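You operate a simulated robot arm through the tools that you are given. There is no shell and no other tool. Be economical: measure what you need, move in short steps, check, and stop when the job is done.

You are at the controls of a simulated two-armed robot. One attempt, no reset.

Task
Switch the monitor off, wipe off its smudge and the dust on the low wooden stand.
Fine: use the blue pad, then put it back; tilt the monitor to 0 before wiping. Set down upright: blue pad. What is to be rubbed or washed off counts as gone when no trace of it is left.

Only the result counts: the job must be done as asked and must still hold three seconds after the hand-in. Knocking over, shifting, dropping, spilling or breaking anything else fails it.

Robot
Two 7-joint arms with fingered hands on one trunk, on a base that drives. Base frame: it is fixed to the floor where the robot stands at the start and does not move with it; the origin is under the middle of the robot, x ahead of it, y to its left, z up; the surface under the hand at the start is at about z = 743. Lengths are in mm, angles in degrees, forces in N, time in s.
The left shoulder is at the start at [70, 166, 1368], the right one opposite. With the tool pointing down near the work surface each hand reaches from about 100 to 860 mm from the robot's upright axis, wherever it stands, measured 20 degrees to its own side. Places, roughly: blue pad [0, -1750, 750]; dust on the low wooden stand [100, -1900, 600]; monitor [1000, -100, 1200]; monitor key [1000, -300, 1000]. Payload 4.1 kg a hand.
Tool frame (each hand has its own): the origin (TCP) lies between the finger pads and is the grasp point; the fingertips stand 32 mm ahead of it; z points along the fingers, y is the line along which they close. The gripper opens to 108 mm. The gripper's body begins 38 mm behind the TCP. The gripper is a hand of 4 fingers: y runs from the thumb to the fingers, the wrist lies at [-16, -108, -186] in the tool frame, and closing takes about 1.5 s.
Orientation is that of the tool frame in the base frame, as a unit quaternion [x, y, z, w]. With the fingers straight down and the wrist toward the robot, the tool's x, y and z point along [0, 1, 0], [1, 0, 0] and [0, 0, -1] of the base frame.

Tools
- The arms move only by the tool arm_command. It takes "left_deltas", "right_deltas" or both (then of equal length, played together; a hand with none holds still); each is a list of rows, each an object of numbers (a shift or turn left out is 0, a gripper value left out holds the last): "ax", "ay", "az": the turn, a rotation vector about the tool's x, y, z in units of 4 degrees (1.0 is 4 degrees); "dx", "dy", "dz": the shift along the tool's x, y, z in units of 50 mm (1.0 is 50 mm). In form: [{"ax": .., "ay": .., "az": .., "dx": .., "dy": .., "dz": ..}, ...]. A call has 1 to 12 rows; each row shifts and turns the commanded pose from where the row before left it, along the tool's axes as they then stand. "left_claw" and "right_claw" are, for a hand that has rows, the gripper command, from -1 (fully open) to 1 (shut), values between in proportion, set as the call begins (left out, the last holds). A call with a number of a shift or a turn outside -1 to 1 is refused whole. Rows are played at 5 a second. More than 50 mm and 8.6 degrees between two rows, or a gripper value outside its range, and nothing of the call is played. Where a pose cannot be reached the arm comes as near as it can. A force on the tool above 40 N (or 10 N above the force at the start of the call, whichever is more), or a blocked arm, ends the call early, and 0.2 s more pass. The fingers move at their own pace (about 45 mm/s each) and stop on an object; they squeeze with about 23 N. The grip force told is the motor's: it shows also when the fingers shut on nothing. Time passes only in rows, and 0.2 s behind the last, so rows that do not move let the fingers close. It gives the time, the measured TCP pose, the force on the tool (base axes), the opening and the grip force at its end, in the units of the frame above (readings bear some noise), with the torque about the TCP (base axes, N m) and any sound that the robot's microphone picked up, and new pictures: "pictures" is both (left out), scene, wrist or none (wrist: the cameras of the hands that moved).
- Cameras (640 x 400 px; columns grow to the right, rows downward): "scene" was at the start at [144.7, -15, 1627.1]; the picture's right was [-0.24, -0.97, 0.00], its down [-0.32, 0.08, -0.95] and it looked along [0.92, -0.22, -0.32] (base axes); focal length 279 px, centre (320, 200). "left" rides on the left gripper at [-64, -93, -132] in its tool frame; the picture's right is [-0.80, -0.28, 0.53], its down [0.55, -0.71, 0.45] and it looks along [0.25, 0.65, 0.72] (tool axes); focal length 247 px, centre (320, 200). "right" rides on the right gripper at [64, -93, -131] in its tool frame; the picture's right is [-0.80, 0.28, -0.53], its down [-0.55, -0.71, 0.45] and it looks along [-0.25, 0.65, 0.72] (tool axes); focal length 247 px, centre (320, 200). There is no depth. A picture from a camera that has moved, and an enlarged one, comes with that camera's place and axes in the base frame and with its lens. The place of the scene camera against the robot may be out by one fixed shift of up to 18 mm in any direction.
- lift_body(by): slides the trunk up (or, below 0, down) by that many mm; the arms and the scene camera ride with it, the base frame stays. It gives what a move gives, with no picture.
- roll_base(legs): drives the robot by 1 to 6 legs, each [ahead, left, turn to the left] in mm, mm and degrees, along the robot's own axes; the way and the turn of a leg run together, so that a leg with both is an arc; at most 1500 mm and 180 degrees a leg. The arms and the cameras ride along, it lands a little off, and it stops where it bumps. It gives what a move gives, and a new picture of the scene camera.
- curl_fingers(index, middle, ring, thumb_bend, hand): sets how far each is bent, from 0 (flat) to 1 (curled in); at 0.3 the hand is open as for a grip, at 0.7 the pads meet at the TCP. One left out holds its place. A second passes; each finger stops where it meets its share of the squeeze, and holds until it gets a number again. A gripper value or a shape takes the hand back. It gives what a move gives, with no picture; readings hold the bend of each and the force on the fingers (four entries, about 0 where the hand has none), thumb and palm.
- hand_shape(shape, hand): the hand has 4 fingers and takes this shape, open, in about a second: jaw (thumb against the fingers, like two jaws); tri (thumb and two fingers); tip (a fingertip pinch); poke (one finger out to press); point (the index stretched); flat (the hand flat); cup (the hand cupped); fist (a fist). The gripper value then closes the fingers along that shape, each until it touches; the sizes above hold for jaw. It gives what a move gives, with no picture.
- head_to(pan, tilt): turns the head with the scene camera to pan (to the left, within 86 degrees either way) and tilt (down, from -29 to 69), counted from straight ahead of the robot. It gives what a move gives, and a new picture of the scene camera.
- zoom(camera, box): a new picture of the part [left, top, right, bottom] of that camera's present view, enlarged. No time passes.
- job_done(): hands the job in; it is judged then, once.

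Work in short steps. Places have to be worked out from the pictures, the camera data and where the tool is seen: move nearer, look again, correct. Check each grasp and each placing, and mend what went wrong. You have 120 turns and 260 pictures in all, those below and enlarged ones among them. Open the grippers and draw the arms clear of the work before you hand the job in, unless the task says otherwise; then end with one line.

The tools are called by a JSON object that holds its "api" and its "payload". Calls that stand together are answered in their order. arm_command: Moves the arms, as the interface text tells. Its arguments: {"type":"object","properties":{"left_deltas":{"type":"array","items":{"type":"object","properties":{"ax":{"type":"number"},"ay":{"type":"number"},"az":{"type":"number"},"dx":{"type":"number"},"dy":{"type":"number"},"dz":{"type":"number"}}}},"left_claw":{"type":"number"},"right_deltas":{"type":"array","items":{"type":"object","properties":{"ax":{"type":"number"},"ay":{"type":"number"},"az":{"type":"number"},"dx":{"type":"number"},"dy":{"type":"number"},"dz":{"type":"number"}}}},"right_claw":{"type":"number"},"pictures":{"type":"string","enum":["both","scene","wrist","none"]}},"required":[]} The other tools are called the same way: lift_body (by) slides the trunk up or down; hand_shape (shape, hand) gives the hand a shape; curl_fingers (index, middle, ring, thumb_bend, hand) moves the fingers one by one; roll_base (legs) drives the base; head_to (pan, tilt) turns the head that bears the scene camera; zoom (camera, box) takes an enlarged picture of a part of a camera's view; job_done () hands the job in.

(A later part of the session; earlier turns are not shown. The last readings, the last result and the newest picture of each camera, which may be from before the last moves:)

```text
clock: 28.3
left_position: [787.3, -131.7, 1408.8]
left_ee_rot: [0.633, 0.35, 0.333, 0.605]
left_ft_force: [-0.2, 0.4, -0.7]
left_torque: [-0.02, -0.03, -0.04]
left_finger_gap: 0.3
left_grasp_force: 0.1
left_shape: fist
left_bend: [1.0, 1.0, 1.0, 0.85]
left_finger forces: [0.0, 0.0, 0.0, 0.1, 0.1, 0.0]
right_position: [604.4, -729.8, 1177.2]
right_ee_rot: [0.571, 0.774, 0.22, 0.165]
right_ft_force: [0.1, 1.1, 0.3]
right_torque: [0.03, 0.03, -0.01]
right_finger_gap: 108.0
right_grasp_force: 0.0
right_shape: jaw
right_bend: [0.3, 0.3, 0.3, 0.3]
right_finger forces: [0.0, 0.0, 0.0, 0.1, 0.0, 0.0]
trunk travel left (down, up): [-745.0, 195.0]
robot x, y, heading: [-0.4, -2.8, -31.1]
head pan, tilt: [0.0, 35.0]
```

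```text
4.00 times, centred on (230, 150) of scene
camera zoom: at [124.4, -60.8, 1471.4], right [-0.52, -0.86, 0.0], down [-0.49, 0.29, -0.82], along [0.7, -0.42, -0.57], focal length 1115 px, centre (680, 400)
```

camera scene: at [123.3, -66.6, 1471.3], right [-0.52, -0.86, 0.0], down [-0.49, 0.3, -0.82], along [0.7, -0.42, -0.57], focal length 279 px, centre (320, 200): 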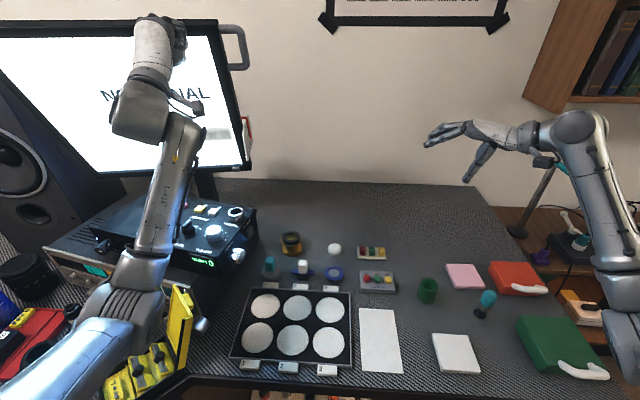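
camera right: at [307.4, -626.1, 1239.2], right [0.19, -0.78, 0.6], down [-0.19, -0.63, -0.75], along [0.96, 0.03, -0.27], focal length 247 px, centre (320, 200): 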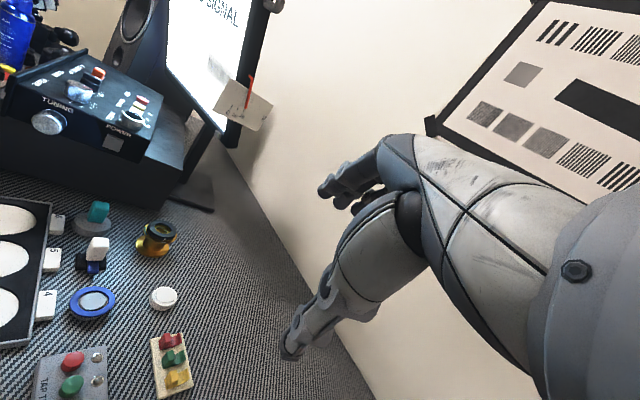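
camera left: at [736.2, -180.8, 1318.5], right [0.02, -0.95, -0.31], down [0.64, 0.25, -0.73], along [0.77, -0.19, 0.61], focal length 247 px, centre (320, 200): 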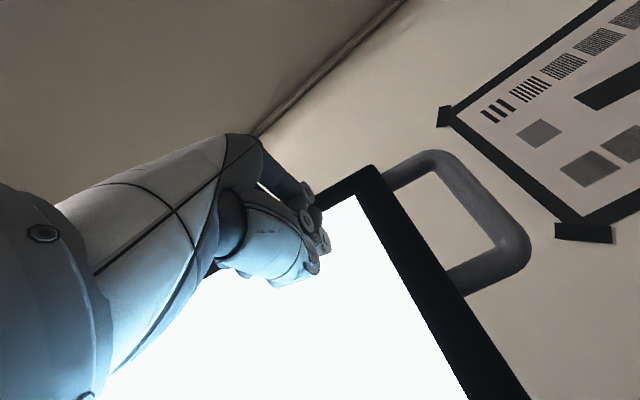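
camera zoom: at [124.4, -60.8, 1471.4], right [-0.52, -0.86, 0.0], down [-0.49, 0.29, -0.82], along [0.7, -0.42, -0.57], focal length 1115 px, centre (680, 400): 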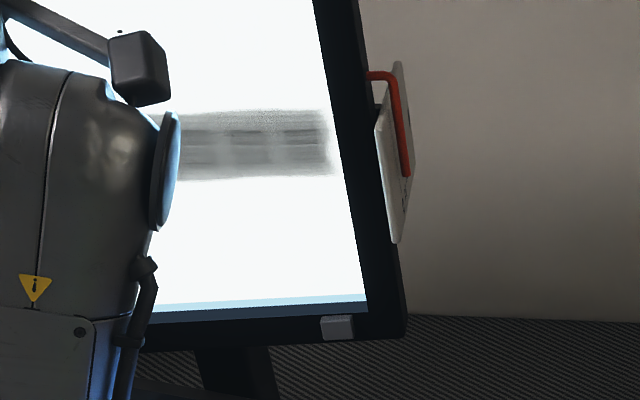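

The key is a cube on the front bezel at roughly (897 forward, 284 left, z 1007) in robot axes; it must be pressed backward. I give the left hand the poke shape and pitch it down 32° so the wrist stays level with the tip.

{"api": "hand_shape", "payload": {"hand": "left", "shape": "poke"}}

{"api": "arm_command", "payload": {"left_deltas": [{"ax": 1}, {"ax": 1}, {"ax": 1}, {"ax": 1}, {"ax": 1}, {"ax": 1}, {"ax": 1}, {"ax": 1}], "pictures": "both"}}

```text
clock: 29.2
left_position: [785.4, -137.6, 1410.4]
left_ee_rot: [0.633, 0.349, 0.335, 0.605]
left_ft_force: [-0.6, -0.7, 0.1]
left_torque: [0.02, 0.04, -0.02]
left_finger_gap: 0.1
left_grasp_force: 0.0
left_shape: poke
left_bend: [0.86, 0.7, 0.99, 1.0]
left_finger forces: [0.0, 0.0, 0.0, 0.0, 0.0, 0.0]
right_position: [603.9, -734.2, 1174.7]
right_ee_rot: [0.572, 0.772, 0.222, 0.164]
right_ft_force: [0.3, -0.3, 0.3]
right_torque: [0.0, 0.01, 0.02]
right_finger_gap: 107.8
right_grasp_force: 0.0
right_shape: jaw
right_bend: [0.3, 0.3, 0.3, 0.3]
right_finger forces: [0.0, 0.1, 0.1, 0.1, 0.1, 0.1]
trunk travel left (down, up): [-745.0, 195.0]
robot x, y, heading: [-0.8, -1.6, -31.1]
head pan, tilt: [0.0, 35.0]
```

```text
clock: 31.0
left_position: [785.1, -137.1, 1410.1]
left_ee_rot: [0.776, 0.428, 0.225, 0.406]
left_ft_force: [-0.3, 1.3, 0.1]
left_torque: [0.01, 0.0, -0.02]
left_finger_gap: 0.2
left_grasp_force: 0.0
left_shape: poke
left_bend: [0.86, 0.7, 0.99, 1.0]
left_finger forces: [0.1, 0.0, 0.0, 0.0, 0.1, 0.0]
right_position: [602.2, -731.7, 1175.1]
right_ee_rot: [0.572, 0.773, 0.222, 0.164]
right_ft_force: [-0.4, 0.7, 0.5]
right_torque: [0.02, -0.02, 0.02]
right_finger_gap: 107.8
right_grasp_force: 0.0
right_shape: jaw
right_bend: [0.3, 0.3, 0.3, 0.3]
right_finger forces: [0.0, 0.0, 0.1, 0.1, 0.0, 0.0]
trunk travel left (down, up): [-745.0, 195.0]
robot x, y, heading: [0.4, 4.2, -31.0]
head pan, tilt: [0.0, 35.0]
camera scene: at [122.3, -64.4, 1471.5], right [-0.52, -0.86, 0.0], down [-0.49, 0.3, -0.82], along [0.7, -0.42, -0.57], focal length 279 px, centre (320, 200)
camera left: at [615.6, -105.5, 1409.0], right [-0.19, -0.82, -0.54], down [0.26, 0.48, -0.83], along [0.95, -0.3, 0.13], focal length 247 px, centre (320, 200)
```

scene: 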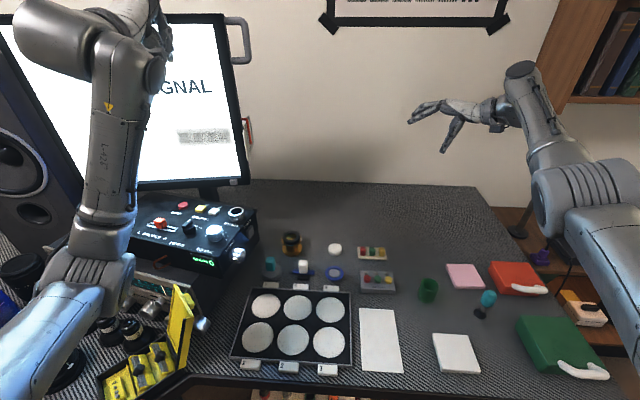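
left: 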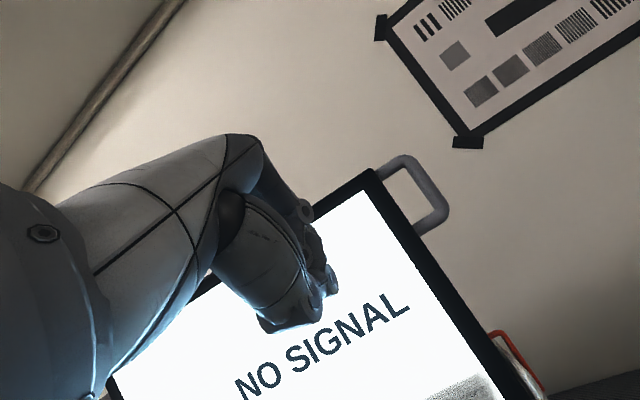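

"Poke" keeps the fingers quite curled; I try "point", which stretches the index, and look.

{"api": "hand_shape", "payload": {"hand": "left", "shape": "point"}}

{"api": "zoom", "payload": {"camera": "left", "box": [0, 0, 640, 400]}}

```text
clock: 31.9
left_position: [785.6, -136.5, 1410.8]
left_ee_rot: [0.775, 0.428, 0.225, 0.407]
left_ft_force: [-0.8, -0.4, -1.3]
left_torque: [-0.02, 0.0, 0.0]
left_finger_gap: 103.7
left_grasp_force: 0.0
left_shape: point
left_bend: [0.88, 0.89, 1.0, 0.77]
left_finger forces: [0.0, 0.0, 0.0, 0.0, 0.0, 0.0]
right_position: [602.8, -733.0, 1174.9]
right_ee_rot: [0.572, 0.773, 0.221, 0.163]
right_ft_force: [-0.3, -0.9, -0.5]
right_torque: [0.03, 0.01, 0.02]
right_finger_gap: 107.7
right_grasp_force: 0.1
right_shape: jaw
right_bend: [0.3, 0.3, 0.3, 0.3]
right_finger forces: [0.1, 0.2, 0.1, 0.0, 0.1, 0.0]
trunk travel left (down, up): [-745.0, 195.0]
robot x, y, heading: [-0.5, 0.7, -30.8]
head pan, tilt: [0.0, 35.0]
```

```text
1.00 times, centred on (320, 200) of left (not enlarged: the box is as wide or as high as the picture)
camera zoom: at [615.8, -105.4, 1408.9], right [-0.19, -0.82, -0.54], down [0.27, 0.48, -0.83], along [0.95, -0.3, 0.13], focal length 247 px, centre (320, 200)
```

zoom: 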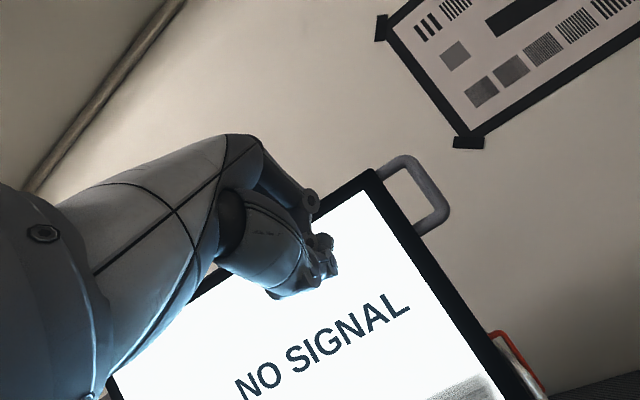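

I'll use the plain jaw shut instead, whose tips are known to lie 32 mm ahead of the TCP. The key is the only thing protruding there.

{"api": "hand_shape", "payload": {"hand": "left", "shape": "jaw"}}

{"api": "arm_command", "payload": {"left_deltas": [{"dz": -0.3}, {"dz": -0.3}, {}, {}, {}, {}, {}, {}], "left_claw": 1, "pictures": "wrist"}}

```text
clock: 32.8
left_position: [786.1, -136.7, 1410.8]
left_ee_rot: [0.775, 0.428, 0.225, 0.407]
left_ft_force: [1.1, 0.7, -0.4]
left_torque: [-0.03, 0.01, 0.02]
left_finger_gap: 107.6
left_grasp_force: 0.0
left_shape: jaw
left_bend: [0.3, 0.3, 0.3, 0.3]
left_finger forces: [0.0, 0.0, 0.0, 0.0, 0.0, 0.0]
right_position: [604.2, -732.2, 1175.0]
right_ee_rot: [0.572, 0.773, 0.222, 0.165]
right_ft_force: [0.2, 0.6, -0.2]
right_torque: [0.01, 0.02, 0.02]
right_finger_gap: 107.7
right_grasp_force: 0.1
right_shape: jaw
right_bend: [0.3, 0.3, 0.3, 0.3]
right_finger forces: [0.0, 0.1, 0.1, 0.1, 0.0, 0.0]
trunk travel left (down, up): [-745.0, 195.0]
robot x, y, heading: [0.6, -2.3, -31.1]
head pan, tilt: [0.0, 35.0]
```

```text
clock: 34.6
left_position: [765.3, -123.2, 1427.0]
left_ee_rot: [0.775, 0.428, 0.226, 0.407]
left_ft_force: [1.1, -0.4, -0.7]
left_torque: [-0.02, -0.02, 0.03]
left_finger_gap: 0.0
left_grasp_force: 23.2
left_shape: jaw
left_bend: [0.7, 0.7, 0.7, 0.48]
left_finger forces: [0.0, 0.1, 0.0, 0.0, 0.1, 0.0]
right_position: [602.2, -732.0, 1174.8]
right_ee_rot: [0.571, 0.773, 0.222, 0.163]
right_ft_force: [1.0, -0.5, 1.4]
right_torque: [-0.01, 0.0, 0.0]
right_finger_gap: 107.8
right_grasp_force: 0.1
right_shape: jaw
right_bend: [0.3, 0.3, 0.3, 0.3]
right_finger forces: [0.0, 0.1, 0.0, 0.0, 0.0, 0.0]
trunk travel left (down, up): [-745.0, 195.0]
robot x, y, heading: [-1.2, -1.2, -31.0]
head pan, tilt: [0.0, 35.0]
camera left: at [594.8, -91.5, 1425.7], right [-0.19, -0.82, -0.54], down [0.26, 0.48, -0.83], along [0.95, -0.3, 0.13], focal length 247 px, centre (320, 200)
```

left: 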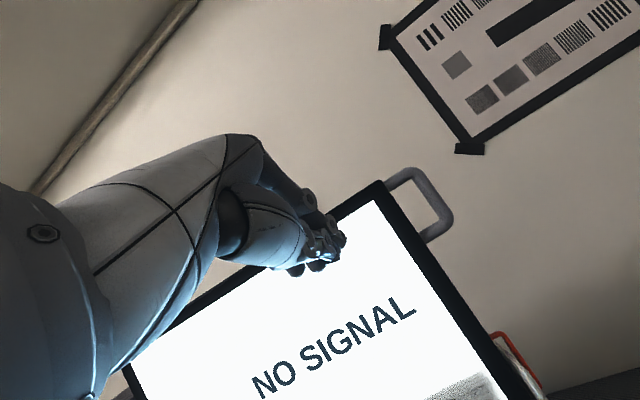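

The fingertips are where expected. I bring the hand down in front of the key, stopping part-way to look at the clearance over the console.

{"api": "arm_command", "payload": {"left_deltas": [{"dy": -0.52, "dz": 0.55}, {"dy": -0.52, "dz": 0.55}, {"dy": -0.52, "dz": 0.55}, {"dy": -0.52, "dz": 0.55}, {"dy": -0.52, "dz": 0.55}, {"dy": -0.52, "dz": 0.55}, {"dy": -0.52, "dz": 0.55}], "pictures": "both"}}

{"api": "zoom", "payload": {"camera": "right", "box": [0, 0, 320, 200]}}

```text
clock: 36.2
left_position: [813.8, -152.3, 1166.9]
left_ee_rot: [0.775, 0.428, 0.225, 0.407]
left_ft_force: [0.5, -0.1, 0.2]
left_torque: [-0.01, 0.04, -0.02]
left_finger_gap: 0.0
left_grasp_force: 23.2
left_shape: jaw
left_bend: [0.7, 0.7, 0.7, 0.48]
left_finger forces: [0.1, 0.0, 0.0, 0.1, 0.0, 0.0]
right_position: [603.9, -732.3, 1174.6]
right_ee_rot: [0.572, 0.773, 0.221, 0.163]
right_ft_force: [0.0, 0.0, -0.3]
right_torque: [-0.01, 0.01, 0.0]
right_finger_gap: 108.0
right_grasp_force: 0.1
right_shape: jaw
right_bend: [0.3, 0.3, 0.3, 0.3]
right_finger forces: [0.0, 0.0, 0.0, 0.0, 0.1, 0.1]
trunk travel left (down, up): [-745.0, 195.0]
robot x, y, heading: [-1.5, -1.1, -30.8]
head pan, tilt: [0.0, 35.0]
camera scene: at [122.9, -64.6, 1471.5], right [-0.52, -0.86, 0.0], down [-0.49, 0.3, -0.82], along [0.7, -0.42, -0.57], focal length 279 px, centre (320, 200)
camera left: at [642.5, -120.0, 1165.4], right [-0.19, -0.82, -0.54], down [0.27, 0.48, -0.83], along [0.95, -0.3, 0.13], focal length 247 px, centre (320, 200)
```

scene: 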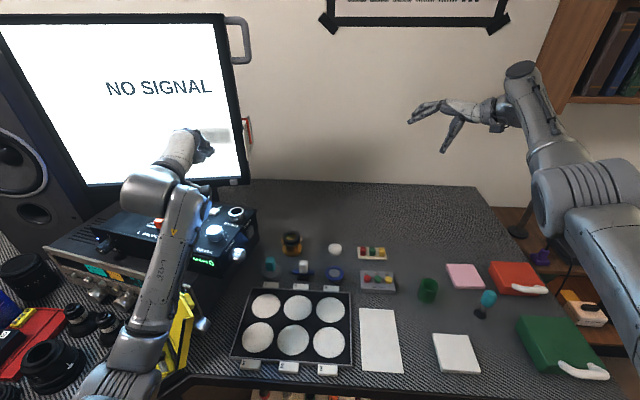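
left: 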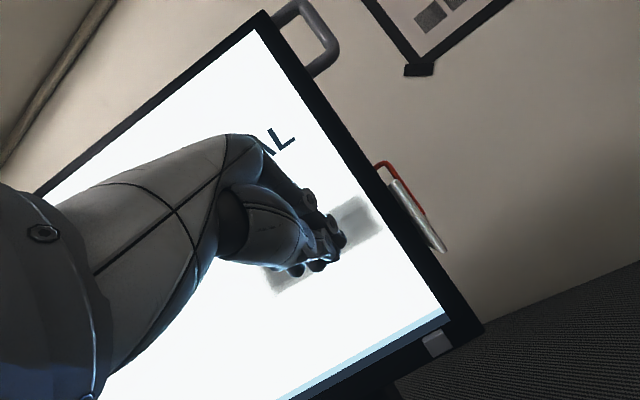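

```text
2.00 times, centred on (160, 100) of right
camera zoom: at [443.5, -713.6, 1239.2], right [0.19, -0.78, 0.6], down [-0.19, -0.63, -0.75], along [0.96, 0.03, -0.27], focal length 494 px, centre (640, 400)
```

zoom: 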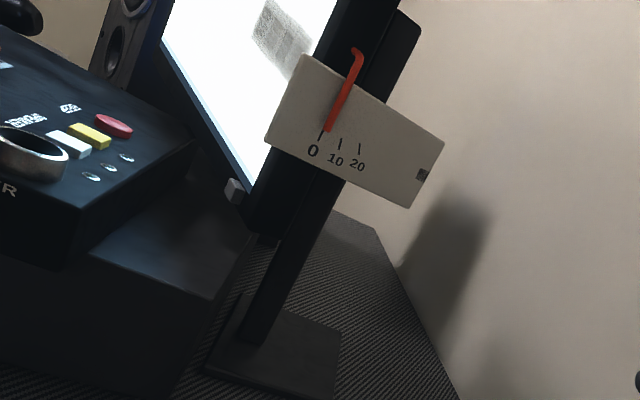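

The key fits at about (895, 274, 1007) from both wrist cameras. I bring the tips to 35 mm in front of it.

{"api": "arm_command", "payload": {"left_deltas": [{"dy": -0.455, "dz": 0.62, "dx": -0.063}, {"dy": -0.455, "dz": 0.62, "dx": -0.063}, {"dy": -0.455, "dz": 0.62, "dx": -0.063}, {"dy": -0.455, "dz": 0.62, "dx": -0.063}], "pictures": "wrist"}}

{"api": "zoom", "payload": {"camera": "right", "box": [40, 40, 240, 165]}}

```text
clock: 37.2
left_position: [842.9, -186.7, 1031.3]
left_ee_rot: [0.773, 0.427, 0.229, 0.41]
left_ft_force: [-0.5, 0.5, 0.7]
left_torque: [-0.02, 0.02, -0.01]
left_finger_gap: 0.0
left_grasp_force: 23.1
left_shape: jaw
left_bend: [0.7, 0.7, 0.7, 0.48]
left_finger forces: [0.0, 0.0, 0.0, 0.0, 0.1, 0.1]
right_position: [597.5, -730.1, 1181.9]
right_ee_rot: [0.572, 0.772, 0.221, 0.167]
right_ft_force: [0.3, -0.3, 0.2]
right_torque: [0.01, -0.01, -0.01]
right_finger_gap: 107.5
right_grasp_force: 0.0
right_shape: jaw
right_bend: [0.3, 0.3, 0.3, 0.3]
right_finger forces: [0.0, 0.0, 0.0, 0.0, 0.0, 0.0]
trunk travel left (down, up): [-745.0, 195.0]
robot x, y, heading: [-1.4, 0.7, -31.1]
head pan, tilt: [0.0, 35.0]
camera left: at [674.0, -155.5, 1027.4], right [-0.18, -0.83, -0.53], down [0.27, 0.48, -0.83], along [0.94, -0.3, 0.14], focal length 247 px, centre (320, 200)
```

left: 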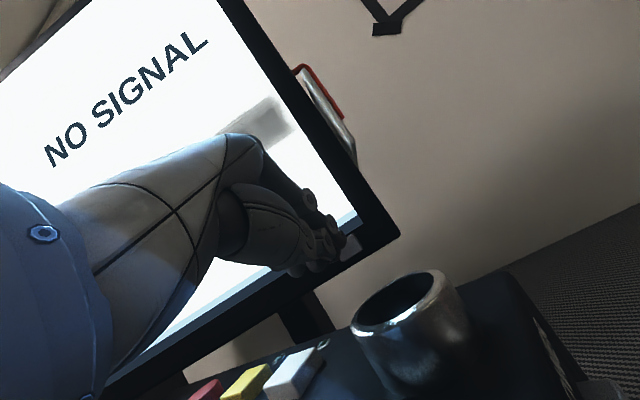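

```text
3.20 times, centred on (140, 102) of right
camera zoom: at [436.8, -710.6, 1244.7], right [0.19, -0.77, 0.6], down [-0.18, -0.63, -0.75], along [0.96, 0.03, -0.26], focal length 790 px, centre (896, 512)
```

zoom: 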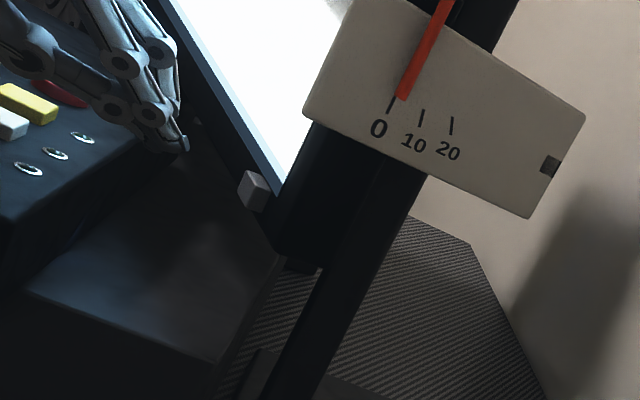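

The right hand shifted by a few mm, which hints that the left arm may be pressing on something. I check the scene picture.

{"api": "zoom", "payload": {"camera": "scene", "box": [0, 100, 300, 400]}}

```text
1.33 times, centred on (150, 250) of scene
camera zoom: at [114.8, -60.9, 1473.2], right [-0.52, -0.86, 0.0], down [-0.49, 0.29, -0.82], along [0.7, -0.42, -0.57], focal length 372 px, centre (547, 133)
```

zoom: 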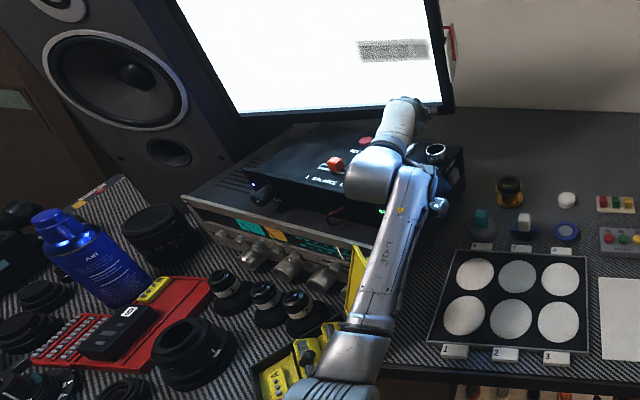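

The forearm runs very low over the console. I retreat, raise the trunk fully, and come down again from a higher shoulder.

{"api": "arm_command", "payload": {"left_deltas": [{"dy": 0.455, "dz": -0.62}, {"dy": 0.455, "dz": -0.62}, {"dy": 0.455, "dz": -0.62}, {"dy": 0.455, "dz": -0.62}], "pictures": "none"}}

{"api": "lift_body", "payload": {"by": 190}}

{"api": "zoom", "payload": {"camera": "scene", "box": [0, 0, 640, 400]}}

```text
clock: 38.2
left_position: [804.5, -162.0, 1168.3]
left_ee_rot: [0.775, 0.429, 0.226, 0.406]
left_ft_force: [-0.1, 0.3, -0.9]
left_torque: [-0.01, -0.02, 0.02]
left_finger_gap: 0.0
left_grasp_force: 22.4
left_shape: jaw
left_bend: [0.7, 0.7, 0.7, 0.48]
left_finger forces: [0.0, 0.1, 0.0, 0.0, 0.0, 0.0]
right_position: [602.4, -733.4, 1175.2]
right_ee_rot: [0.572, 0.773, 0.221, 0.164]
right_ft_force: [0.1, 0.1, 0.5]
right_torque: [-0.01, 0.01, -0.03]
right_finger_gap: 107.7
right_grasp_force: 0.1
right_shape: jaw
right_bend: [0.3, 0.3, 0.3, 0.3]
right_finger forces: [0.0, 0.0, 0.1, 0.0, 0.0, 0.0]
trunk travel left (down, up): [-745.0, 195.0]
robot x, y, heading: [0.5, -2.6, -31.0]
head pan, tilt: [0.0, 35.0]
```

```text
clock: 40.3
left_position: [805.2, -161.6, 1356.4]
left_ee_rot: [0.775, 0.428, 0.225, 0.406]
left_ft_force: [-0.2, -0.4, -0.7]
left_torque: [0.02, -0.01, 0.02]
left_finger_gap: 0.0
left_grasp_force: 23.6
left_shape: jaw
left_bend: [0.7, 0.7, 0.7, 0.48]
left_finger forces: [0.0, 0.0, 0.1, 0.0, 0.0, 0.0]
right_position: [603.1, -731.5, 1365.3]
right_ee_rot: [0.571, 0.773, 0.222, 0.163]
right_ft_force: [-0.5, 1.1, -0.5]
right_torque: [0.0, 0.01, 0.03]
right_finger_gap: 107.8
right_grasp_force: 0.0
right_shape: jaw
right_bend: [0.3, 0.3, 0.3, 0.3]
right_finger forces: [0.1, 0.1, 0.1, 0.0, 0.1, 0.0]
trunk travel left (down, up): [-935.0, 5.0]
robot x, y, heading: [-1.2, 1.3, -30.8]
head pan, tilt: [0.0, 35.0]
```

```text
1.00 times, centred on (320, 200) of scene (not enlarged: the box is as wide or as high as the picture)
camera zoom: at [122.7, -64.5, 1661.4], right [-0.52, -0.86, 0.0], down [-0.49, 0.3, -0.82], along [0.7, -0.42, -0.57], focal length 279 px, centre (320, 200)
```

zoom: 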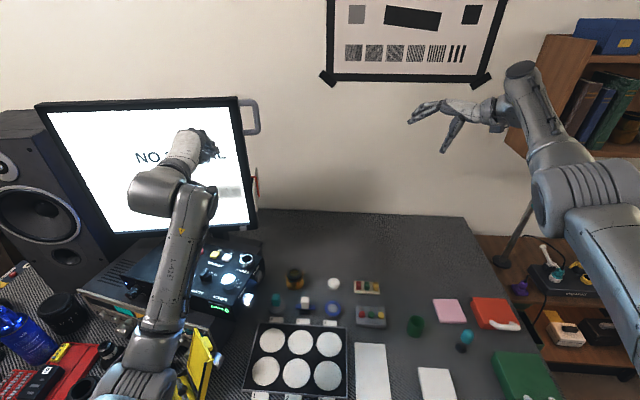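

All is still standing. Now I descend with the higher shoulder to the pre-press spot.

{"api": "arm_command", "payload": {"left_deltas": [{"dy": -0.717, "dz": 0.64}, {"dy": -0.717, "dz": 0.64}, {"dy": -0.717, "dz": 0.64}, {"dy": -0.717, "dz": 0.64}, {"dy": -0.717, "dz": 0.64}, {"dy": -0.717, "dz": 0.64}, {"dy": -0.717, "dz": 0.64}], "pictures": "both"}}

{"api": "zoom", "payload": {"camera": "right", "box": [20, 80, 220, 205]}}

```text
clock: 41.9
left_position: [842.0, -184.9, 1023.2]
left_ee_rot: [0.774, 0.429, 0.226, 0.406]
left_ft_force: [-0.2, -0.3, 0.0]
left_torque: [-0.01, -0.01, -0.02]
left_finger_gap: 0.0
left_grasp_force: 22.7
left_shape: jaw
left_bend: [0.7, 0.7, 0.7, 0.48]
left_finger forces: [0.1, 0.1, 0.1, 0.0, 0.1, 0.0]
right_position: [604.5, -733.2, 1364.6]
right_ee_rot: [0.572, 0.773, 0.221, 0.163]
right_ft_force: [0.2, -0.8, -0.3]
right_torque: [0.01, -0.02, 0.03]
right_finger_gap: 107.8
right_grasp_force: 0.2
right_shape: jaw
right_bend: [0.3, 0.3, 0.3, 0.3]
right_finger forces: [0.0, 0.1, 0.1, 0.1, 0.1, 0.0]
trunk travel left (down, up): [-935.0, 5.0]
robot x, y, heading: [2.1, 1.7, -31.2]
head pan, tilt: [0.0, 35.0]
camera scene: at [123.6, -64.8, 1661.5], right [-0.52, -0.86, 0.0], down [-0.49, 0.3, -0.82], along [0.7, -0.42, -0.57], focal length 279 px, centre (320, 200)
camera left: at [672.0, -153.2, 1021.1], right [-0.19, -0.82, -0.54], down [0.27, 0.48, -0.83], along [0.95, -0.3, 0.13], focal length 247 px, centre (320, 200)
```

scene: 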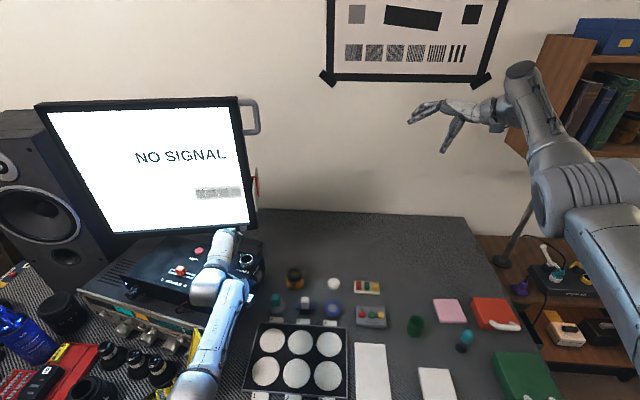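
left: 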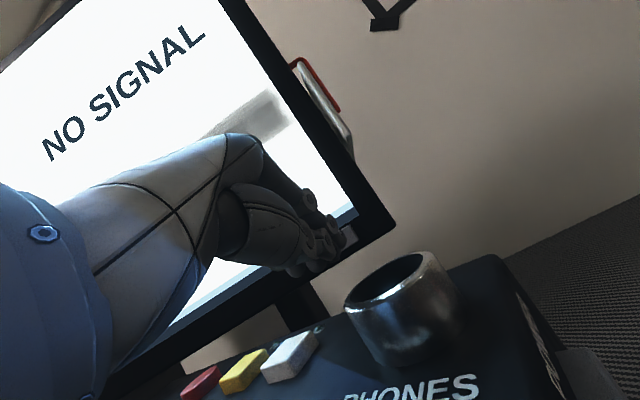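

```text
3.20 times, centred on (120, 142) of right
camera zoom: at [444.1, -713.8, 1428.9], right [0.19, -0.78, 0.6], down [-0.19, -0.63, -0.75], along [0.96, 0.03, -0.27], focal length 790 px, centre (960, 384)
```

zoom: 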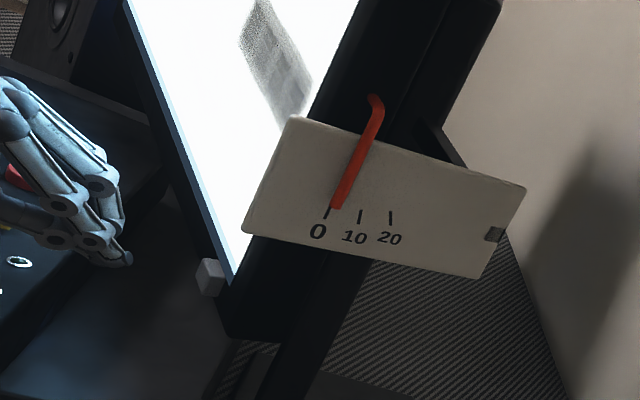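

The body is undisturbed now. The tips are about 50 mm in front of the key (895, 272, 1006); I go forward in small steps, watching the force and the screen.

{"api": "arm_command", "payload": {"left_deltas": [{"dy": 0.106, "dz": 0.17, "dx": -0.015}, {"dy": 0.106, "dz": 0.17, "dx": -0.015}, {"dy": 0.106, "dz": 0.17, "dx": -0.015}, {"dy": 0.106, "dz": 0.17, "dx": -0.015}, {"dy": 0.053, "dz": 0.085}], "pictures": "wrist"}}

{"api": "zoom", "payload": {"camera": "right", "box": [20, 80, 220, 205]}}

```text
clock: 43.1
left_position: [876.7, -208.8, 1021.0]
left_ee_rot: [0.774, 0.43, 0.226, 0.406]
left_ft_force: [-3.4, 1.6, -0.7]
left_torque: [0.02, 0.02, -0.03]
left_finger_gap: 0.2
left_grasp_force: 22.9
left_shape: jaw
left_bend: [0.7, 0.7, 0.7, 0.48]
left_finger forces: [0.0, 0.2, 0.1, 0.0, 0.0, 0.1]
right_position: [604.4, -732.3, 1365.6]
right_ee_rot: [0.572, 0.772, 0.222, 0.165]
right_ft_force: [-1.6, 0.7, -0.4]
right_torque: [-0.03, 0.02, -0.02]
right_finger_gap: 108.1
right_grasp_force: 0.2
right_shape: jaw
right_bend: [0.3, 0.3, 0.3, 0.3]
right_finger forces: [0.0, 0.1, 0.0, 0.1, 0.1, 0.0]
trunk travel left (down, up): [-935.0, 5.0]
robot x, y, heading: [-0.8, -1.1, -31.0]
head pan, tilt: [0.0, 35.0]
heard: click
camera left: at [707.2, -178.6, 1018.9], right [-0.19, -0.82, -0.54], down [0.26, 0.48, -0.83], along [0.95, -0.3, 0.13], focal length 247 px, centre (320, 200)
```

left: 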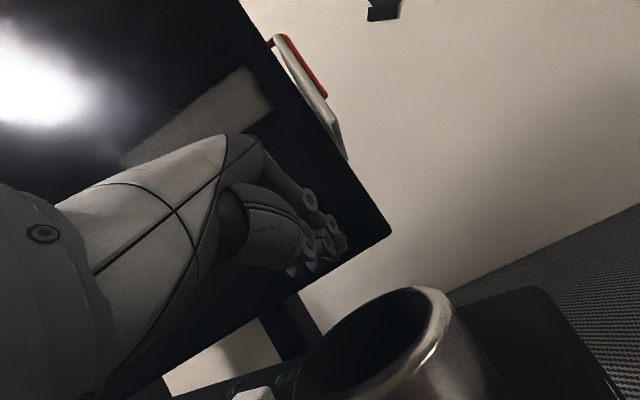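

```text
3.20 times, centred on (120, 142) of right
camera zoom: at [442.8, -712.9, 1429.8], right [0.19, -0.78, 0.6], down [-0.19, -0.63, -0.75], along [0.96, 0.03, -0.27], focal length 790 px, centre (960, 384)
```

zoom: 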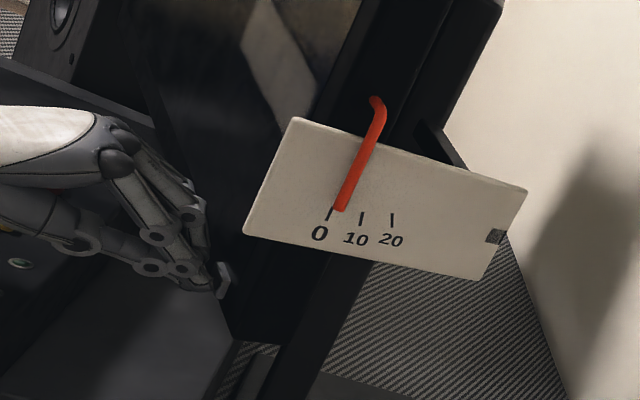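

A click, and the screen is off. I retract straight back 60 mm and recheck the dial and screen.

{"api": "arm_command", "payload": {"left_deltas": [{"dy": -0.21, "dz": -0.34}, {"dy": -0.21, "dz": -0.34}, {"dy": -0.21, "dz": -0.34}], "pictures": "scene"}}

{"api": "zoom", "payload": {"camera": "right", "box": [80, 100, 160, 160]}}

```text
clock: 43.9
left_position: [827.0, -176.9, 1025.6]
left_ee_rot: [0.776, 0.427, 0.225, 0.406]
left_ft_force: [0.3, 0.2, -0.2]
left_torque: [0.0, 0.02, 0.03]
left_finger_gap: 0.0
left_grasp_force: 23.2
left_shape: jaw
left_bend: [0.7, 0.7, 0.7, 0.48]
left_finger forces: [0.1, 0.0, 0.0, 0.1, 0.1, 0.0]
right_position: [602.4, -732.7, 1366.5]
right_ee_rot: [0.572, 0.773, 0.221, 0.164]
right_ft_force: [0.1, 0.5, -0.2]
right_torque: [-0.03, -0.01, -0.01]
right_finger_gap: 107.7
right_grasp_force: 0.2
right_shape: jaw
right_bend: [0.3, 0.3, 0.3, 0.3]
right_finger forces: [0.1, 0.1, 0.0, 0.0, 0.1, 0.0]
trunk travel left (down, up): [-935.0, 5.0]
robot x, y, heading: [1.4, 1.0, -31.0]
head pan, tilt: [0.0, 35.0]
camera scene: at [122.0, -64.0, 1661.6], right [-0.52, -0.86, 0.0], down [-0.49, 0.3, -0.82], along [0.7, -0.42, -0.57], focal length 279 px, centre (320, 200)
```

scene: 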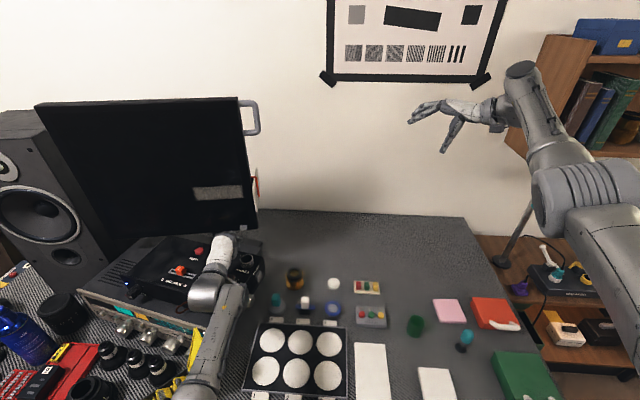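

```text
6.67 times, centred on (120, 130) of right
camera zoom: at [442.7, -713.2, 1429.8], right [0.19, -0.78, 0.6], down [-0.19, -0.63, -0.75], along [0.96, 0.03, -0.27], focal length 1646 px, centre (1653, 667)
```

zoom: 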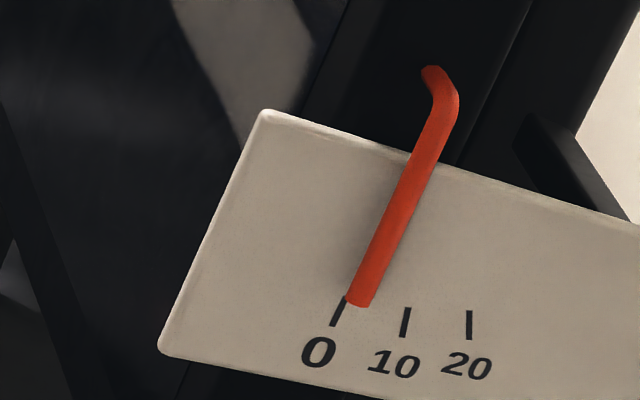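

The monitor is off with the tilt unchanged at about 0. Now I retract both arms to travel to the pad.

{"api": "arm_command", "payload": {"left_deltas": [{"dy": 0.717, "dz": -0.64}, {"dy": 0.717, "dz": -0.64}, {"dy": 0.717, "dz": -0.64}, {"dy": 0.717, "dz": -0.64}, {"dy": 0.6, "dz": -0.75}, {"dy": 0.2, "dz": -0.9}, {"dy": 0.2, "dz": -0.9}, {"dy": 0.2, "dz": -0.9}], "right_deltas": [{"dx": 0.65, "dy": -0.496, "dz": -0.31}, {"dx": 0.65, "dy": -0.496, "dz": -0.31}, {"dx": 0.65, "dy": -0.496, "dz": -0.31}, {"dx": 0.65, "dy": -0.496, "dz": -0.31}, {"dx": 0.65, "dy": -0.496, "dz": -0.31}, {"dx": 0.65, "dy": -0.496, "dz": -0.31}, {"dx": 0.65, "dy": -0.496, "dz": -0.31}, {"dx": 0.65, "dy": -0.496, "dz": -0.31}], "pictures": "none"}}

{"api": "head_to", "payload": {"pan": -60, "tilt": 35}}

```text
clock: 45.7
left_position: [710.8, -107.8, 1364.8]
left_ee_rot: [0.774, 0.429, 0.227, 0.406]
left_ft_force: [-0.7, 0.5, 0.5]
left_torque: [0.01, 0.02, 0.04]
left_finger_gap: 0.0
left_grasp_force: 23.1
left_shape: jaw
left_bend: [0.7, 0.7, 0.7, 0.48]
left_finger forces: [0.0, 0.1, 0.1, 0.0, 0.0, 0.2]
right_position: [298.7, -549.7, 1366.8]
right_ee_rot: [0.571, 0.773, 0.222, 0.164]
right_ft_force: [-0.6, 0.2, 0.1]
right_torque: [0.0, -0.06, -0.01]
right_finger_gap: 107.8
right_grasp_force: 0.1
right_shape: jaw
right_bend: [0.3, 0.3, 0.3, 0.3]
right_finger forces: [0.0, 0.1, 0.0, 0.1, 0.1, 0.1]
trunk travel left (down, up): [-935.0, 5.0]
robot x, y, heading: [-0.8, 0.6, -30.8]
head pan, tilt: [0.0, 35.0]
```

```text
clock: 47.0
left_position: [713.0, -109.8, 1362.6]
left_ee_rot: [0.775, 0.428, 0.225, 0.406]
left_ft_force: [0.2, 0.2, -0.4]
left_torque: [-0.01, 0.01, -0.02]
left_finger_gap: 0.0
left_grasp_force: 22.6
left_shape: jaw
left_bend: [0.7, 0.7, 0.7, 0.48]
left_finger forces: [0.0, 0.1, 0.0, 0.0, 0.0, 0.1]
right_position: [303.4, -550.9, 1364.9]
right_ee_rot: [0.572, 0.772, 0.222, 0.164]
right_ft_force: [0.3, -0.2, -0.3]
right_torque: [-0.01, -0.02, -0.02]
right_finger_gap: 107.7
right_grasp_force: 0.1
right_shape: jaw
right_bend: [0.3, 0.3, 0.3, 0.3]
right_finger forces: [0.1, 0.0, 0.1, 0.0, 0.0, 0.1]
trunk travel left (down, up): [-935.0, 5.0]
robot x, y, heading: [0.6, -0.5, -31.2]
head pan, tilt: [-60.0, 35.0]
camera scene: at [45.2, -106.8, 1661.6], right [-1.0, 0.02, 0.0], down [0.01, 0.57, -0.82], along [-0.01, -0.82, -0.57], focal length 279 px, centre (320, 200)
```

scene: 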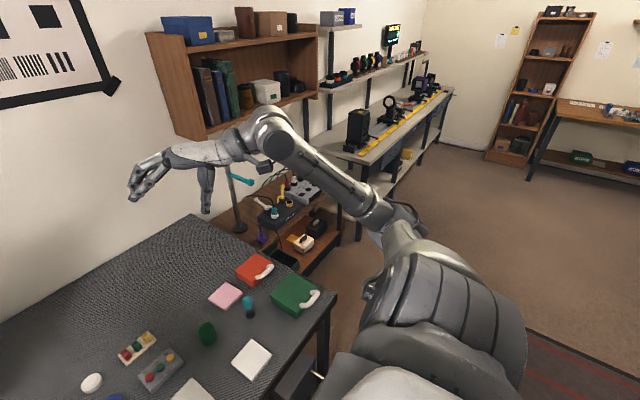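

The wooden stand with tools lies past the right end of the desk. I drive right 900 mm along the desk front and look again.

{"api": "roll_base", "payload": {"legs": [[0, -900, 0]]}}

{"api": "head_to", "payload": {"pan": -25, "tilt": 40}}

```text
clock: 51.7
left_position: [252.0, -875.0, 1363.1]
left_ee_rot: [0.775, 0.428, 0.226, 0.407]
left_ft_force: [0.4, -0.5, 0.2]
left_torque: [0.03, -0.03, 0.01]
left_finger_gap: 0.1
left_grasp_force: 23.4
left_shape: jaw
left_bend: [0.7, 0.7, 0.7, 0.48]
left_finger forces: [0.0, 0.0, 0.0, 0.0, 0.0, 0.1]
right_position: [-159.5, -1316.8, 1363.9]
right_ee_rot: [0.573, 0.772, 0.221, 0.164]
right_ft_force: [-0.2, -0.4, 0.6]
right_torque: [-0.01, 0.02, -0.04]
right_finger_gap: 107.8
right_grasp_force: 0.0
right_shape: jaw
right_bend: [0.3, 0.3, 0.3, 0.3]
right_finger forces: [0.0, 0.0, 0.0, 0.0, 0.0, 0.0]
trunk travel left (down, up): [-935.0, 5.0]
robot x, y, heading: [-462.3, -764.6, -31.0]
head pan, tilt: [-60.0, 35.0]
camera scene: at [-416.2, -871.0, 1661.6], right [-1.0, 0.02, 0.0], down [0.01, 0.57, -0.82], along [-0.02, -0.82, -0.57], focal length 279 px, centre (320, 200)
```

scene: 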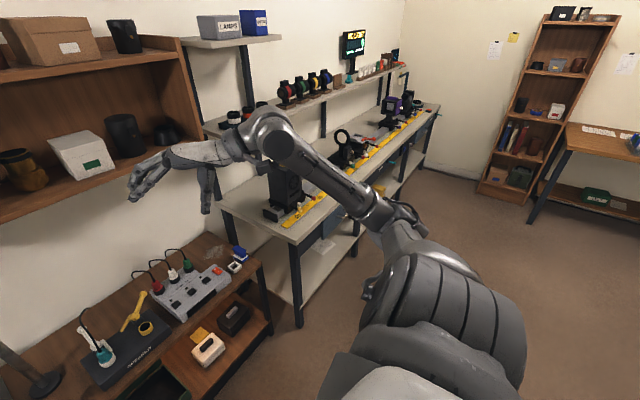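

```text
clock: 52.7
left_position: [252.0, -874.9, 1365.0]
left_ee_rot: [0.776, 0.427, 0.224, 0.407]
left_ft_force: [0.3, 0.7, 0.1]
left_torque: [0.03, -0.02, 0.04]
left_finger_gap: 0.0
left_grasp_force: 22.8
left_shape: jaw
left_bend: [0.7, 0.7, 0.7, 0.48]
left_finger forces: [0.1, 0.1, 0.1, 0.0, 0.1, 0.0]
right_position: [-159.1, -1316.2, 1365.6]
right_ee_rot: [0.573, 0.772, 0.221, 0.165]
right_ft_force: [0.3, -0.4, 0.0]
right_torque: [0.02, 0.0, -0.02]
right_finger_gap: 107.7
right_grasp_force: 0.1
right_shape: jaw
right_bend: [0.3, 0.3, 0.3, 0.3]
right_finger forces: [0.0, 0.1, 0.1, 0.0, 0.0, 0.0]
trunk travel left (down, up): [-935.0, 5.0]
robot x, y, heading: [-459.6, -764.4, -30.9]
head pan, tilt: [-25.0, 40.0]
camera scene: at [-367.5, -854.2, 1654.0], right [-0.83, -0.56, 0.0], down [-0.36, 0.53, -0.77], along [0.43, -0.64, -0.64], focal length 279 px, centre (320, 200)
```

scene: 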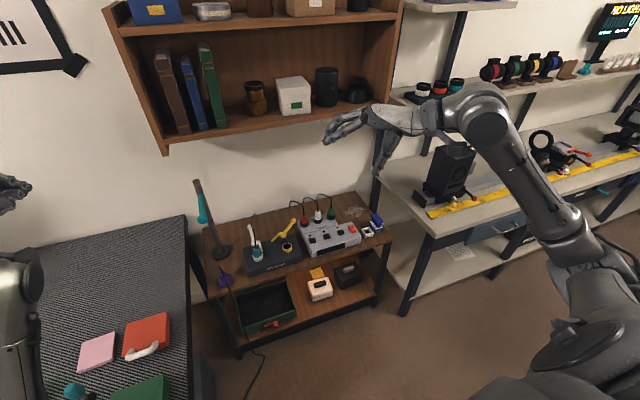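

I see dust on the stand's top at the right rear, with blue and white things next to it. Zooming.

{"api": "zoom", "payload": {"camera": "scene", "box": [270, 180, 410, 280]}}

```text
4.00 times, centred on (340, 230) of scene
camera zoom: at [-367.5, -854.2, 1654.0], right [-0.83, -0.56, 0.0], down [-0.36, 0.53, -0.77], along [0.43, -0.64, -0.64], focal length 1115 px, centre (240, 80)
```

zoom: 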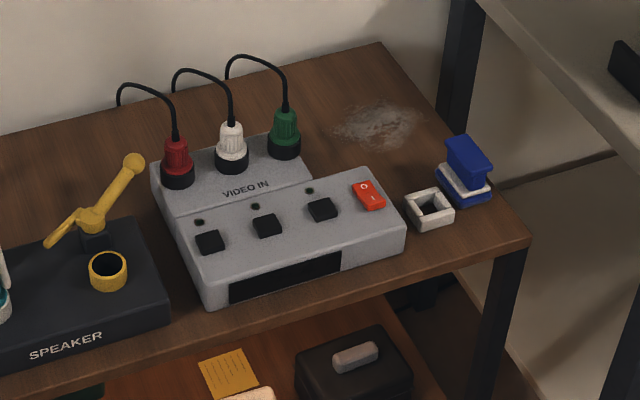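

The blue pad is the eraser-like block beside the white square ring at the front right of the stand; the dust is just behind it. I retract the left hand a bit and drive to in front of it.

{"api": "arm_command", "payload": {"left_deltas": [{"dy": -0.4, "dz": -0.64}, {"dy": -0.4, "dz": -0.64}, {"dy": -0.4, "dz": -0.64}, {"dy": -0.4, "dz": -0.64}], "pictures": "none"}}

{"api": "roll_base", "payload": {"legs": [[0, -500, 0], [150, 0, 0]]}}

{"api": "head_to", "payload": {"pan": 0, "tilt": 45}}

```text
clock: 53.7
left_position: [164.3, -818.4, 1371.5]
left_ee_rot: [0.774, 0.428, 0.226, 0.409]
left_ft_force: [0.5, -0.5, -0.5]
left_torque: [0.02, 0.01, -0.03]
left_finger_gap: 0.2
left_grasp_force: 23.6
left_shape: jaw
left_bend: [0.7, 0.7, 0.7, 0.48]
left_finger forces: [0.0, 0.0, 0.0, 0.0, 0.0, 0.0]
left hand out of reach, approached as far as the arm can: row 3, 4
right_position: [-159.7, -1317.1, 1365.2]
right_ee_rot: [0.573, 0.773, 0.22, 0.163]
right_ft_force: [0.6, 0.8, 0.2]
right_torque: [-0.01, -0.03, 0.02]
right_finger_gap: 107.8
right_grasp_force: 0.0
right_shape: jaw
right_bend: [0.3, 0.3, 0.3, 0.3]
right_finger forces: [0.1, 0.1, 0.0, 0.0, 0.0, 0.0]
trunk travel left (down, up): [-935.0, 5.0]
robot x, y, heading: [-461.2, -761.8, -31.5]
head pan, tilt: [-25.0, 40.0]
```

```text
clock: 57.5
left_position: [32.2, -1314.9, 1374.3]
left_ee_rot: [0.773, 0.428, 0.228, 0.409]
left_ft_force: [0.3, -0.1, 0.2]
left_torque: [0.01, -0.03, -0.03]
left_finger_gap: 0.0
left_grasp_force: 22.7
left_shape: jaw
left_bend: [0.7, 0.7, 0.7, 0.48]
left_finger forces: [0.0, 0.0, 0.0, 0.0, 0.0, 0.1]
right_position: [-289.2, -1814.1, 1365.9]
right_ee_rot: [0.571, 0.773, 0.222, 0.165]
right_ft_force: [-0.4, -0.6, -0.1]
right_torque: [-0.01, 0.01, 0.0]
right_finger_gap: 107.6
right_grasp_force: 0.1
right_shape: jaw
right_bend: [0.3, 0.3, 0.3, 0.3]
right_finger forces: [0.0, 0.0, 0.0, 0.0, 0.0, 0.1]
trunk travel left (down, up): [-935.0, 5.0]
robot x, y, heading: [-591.1, -1260.4, -31.3]
head pan, tilt: [-25.0, 40.0]
camera scene: at [-498.1, -1350.5, 1654.3], right [-0.83, -0.56, 0.0], down [-0.36, 0.53, -0.77], along [0.43, -0.64, -0.64], focal length 279 px, centre (320, 200)
```

scene: 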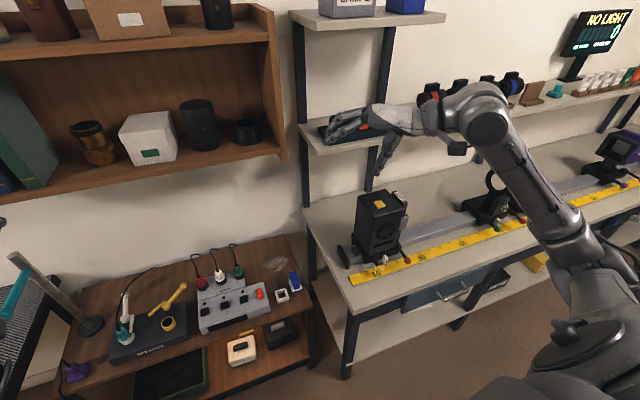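

```text
clock: 58.4
left_position: [34.7, -1317.3, 1372.6]
left_ee_rot: [0.773, 0.429, 0.228, 0.409]
left_ft_force: [-0.4, 0.2, 0.0]
left_torque: [-0.01, -0.03, -0.01]
left_finger_gap: 0.0
left_grasp_force: 22.7
left_shape: jaw
left_bend: [0.7, 0.7, 0.7, 0.48]
left_finger forces: [0.0, 0.0, 0.0, 0.0, 0.1, 0.1]
right_position: [-287.1, -1814.5, 1363.8]
right_ee_rot: [0.572, 0.773, 0.221, 0.164]
right_ft_force: [-0.6, -0.2, -0.4]
right_torque: [0.0, -0.02, 0.02]
right_finger_gap: 107.8
right_grasp_force: 0.0
right_shape: jaw
right_bend: [0.3, 0.3, 0.3, 0.3]
right_finger forces: [0.0, 0.0, 0.0, 0.0, 0.0, 0.0]
trunk travel left (down, up): [-935.0, 5.0]
robot x, y, heading: [-594.4, -1263.6, -30.7]
head pan, tilt: [0.0, 45.0]
camera scene: at [-472.5, -1323.8, 1646.6], right [-0.52, -0.86, 0.0], down [-0.61, 0.37, -0.71], along [0.61, -0.36, -0.71], focal length 279 px, centre (320, 200)
```

scene: 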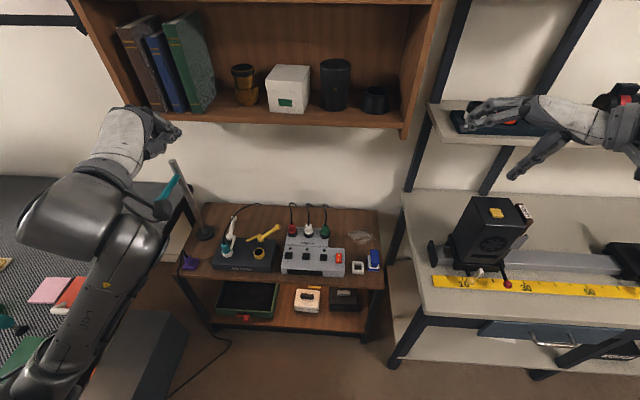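

The pad fits at about base (-48, -1824, 690). I turn the right hand back to pointing straight down with no yaw, and look.

{"api": "arm_command", "payload": {"right_deltas": [{"ax": 1}, {"ax": 1}, {"ax": 1}, {"ax": 1}, {"ax": 1}, {"ax": 1}, {"ax": 1}, {"ax": 1}], "pictures": "none"}}

{"api": "arm_command", "payload": {"right_deltas": [{"az": 1}, {"az": 1}, {"az": 1}, {"az": 1}, {"az": 1}, {"az": 1}, {"az": 1}, {"az": 1}, {"az": 1}, {"az": 1}, {"az": 1}, {"az": 1}], "pictures": "both"}}

```text
clock: 60.2
left_position: [35.0, -1317.2, 1372.0]
left_ee_rot: [0.773, 0.428, 0.227, 0.408]
left_ft_force: [-0.4, -0.6, 0.2]
left_torque: [0.03, -0.03, 0.02]
left_finger_gap: 0.0
left_grasp_force: 23.2
left_shape: jaw
left_bend: [0.7, 0.7, 0.7, 0.48]
left_finger forces: [0.1, 0.1, 0.0, 0.1, 0.0, 0.1]
right_position: [-286.3, -1813.0, 1365.2]
right_ee_rot: [0.596, 0.803, -0.001, -0.001]
right_ft_force: [-0.2, -0.6, -1.2]
right_torque: [0.03, 0.0, -0.01]
right_finger_gap: 107.6
right_grasp_force: 0.0
right_shape: jaw
right_bend: [0.3, 0.3, 0.3, 0.3]
right_finger forces: [0.2, 0.0, 0.0, 0.0, 0.0, 0.0]
trunk travel left (down, up): [-935.0, 5.0]
robot x, y, heading: [-590.9, -1264.4, -31.2]
head pan, tilt: [0.0, 45.0]
```

```text
clock: 62.8
left_position: [35.3, -1315.8, 1372.4]
left_ee_rot: [0.773, 0.429, 0.228, 0.407]
left_ft_force: [0.5, 0.6, -0.2]
left_torque: [0.0, 0.0, -0.01]
left_finger_gap: 0.2
left_grasp_force: 22.9
left_shape: jaw
left_bend: [0.7, 0.7, 0.7, 0.48]
left_finger forces: [0.1, 0.0, 0.0, 0.1, 0.0, 0.0]
right_position: [-286.7, -1814.3, 1365.4]
right_ee_rot: [0.871, 0.491, 0.0, 0.0]
right_ft_force: [-0.3, 0.6, 0.0]
right_torque: [0.01, -0.02, 0.01]
right_finger_gap: 108.0
right_grasp_force: 0.1
right_shape: jaw
right_bend: [0.3, 0.3, 0.3, 0.3]
right_finger forces: [0.0, 0.0, 0.1, 0.0, 0.1, 0.1]
trunk travel left (down, up): [-935.0, 5.0]
robot x, y, heading: [-590.7, -1263.6, -30.9]
head pan, tilt: [0.0, 45.0]
camera scene: at [-472.8, -1323.2, 1646.7], right [-0.52, -0.86, 0.0], down [-0.61, 0.36, -0.71], along [0.61, -0.36, -0.71], focal length 279 px, centre (320, 200)
camera right: at [-332.4, -1710.0, 1497.8], right [-0.17, -0.83, 0.53], down [-0.89, -0.11, -0.45], along [0.43, -0.55, -0.72], focal length 247 px, centre (320, 200)
```

scene: 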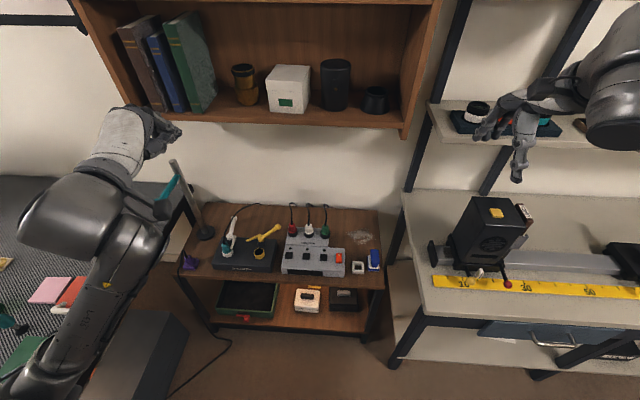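
right: 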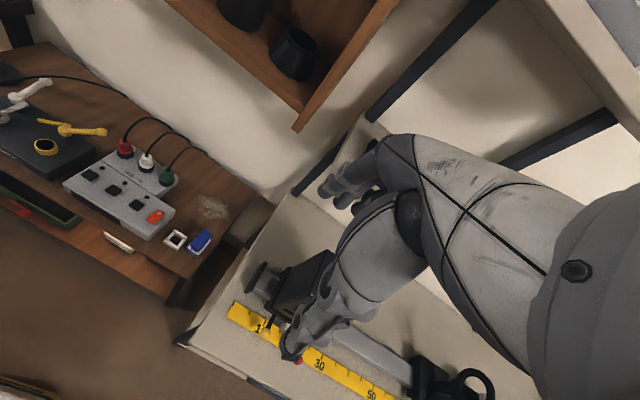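

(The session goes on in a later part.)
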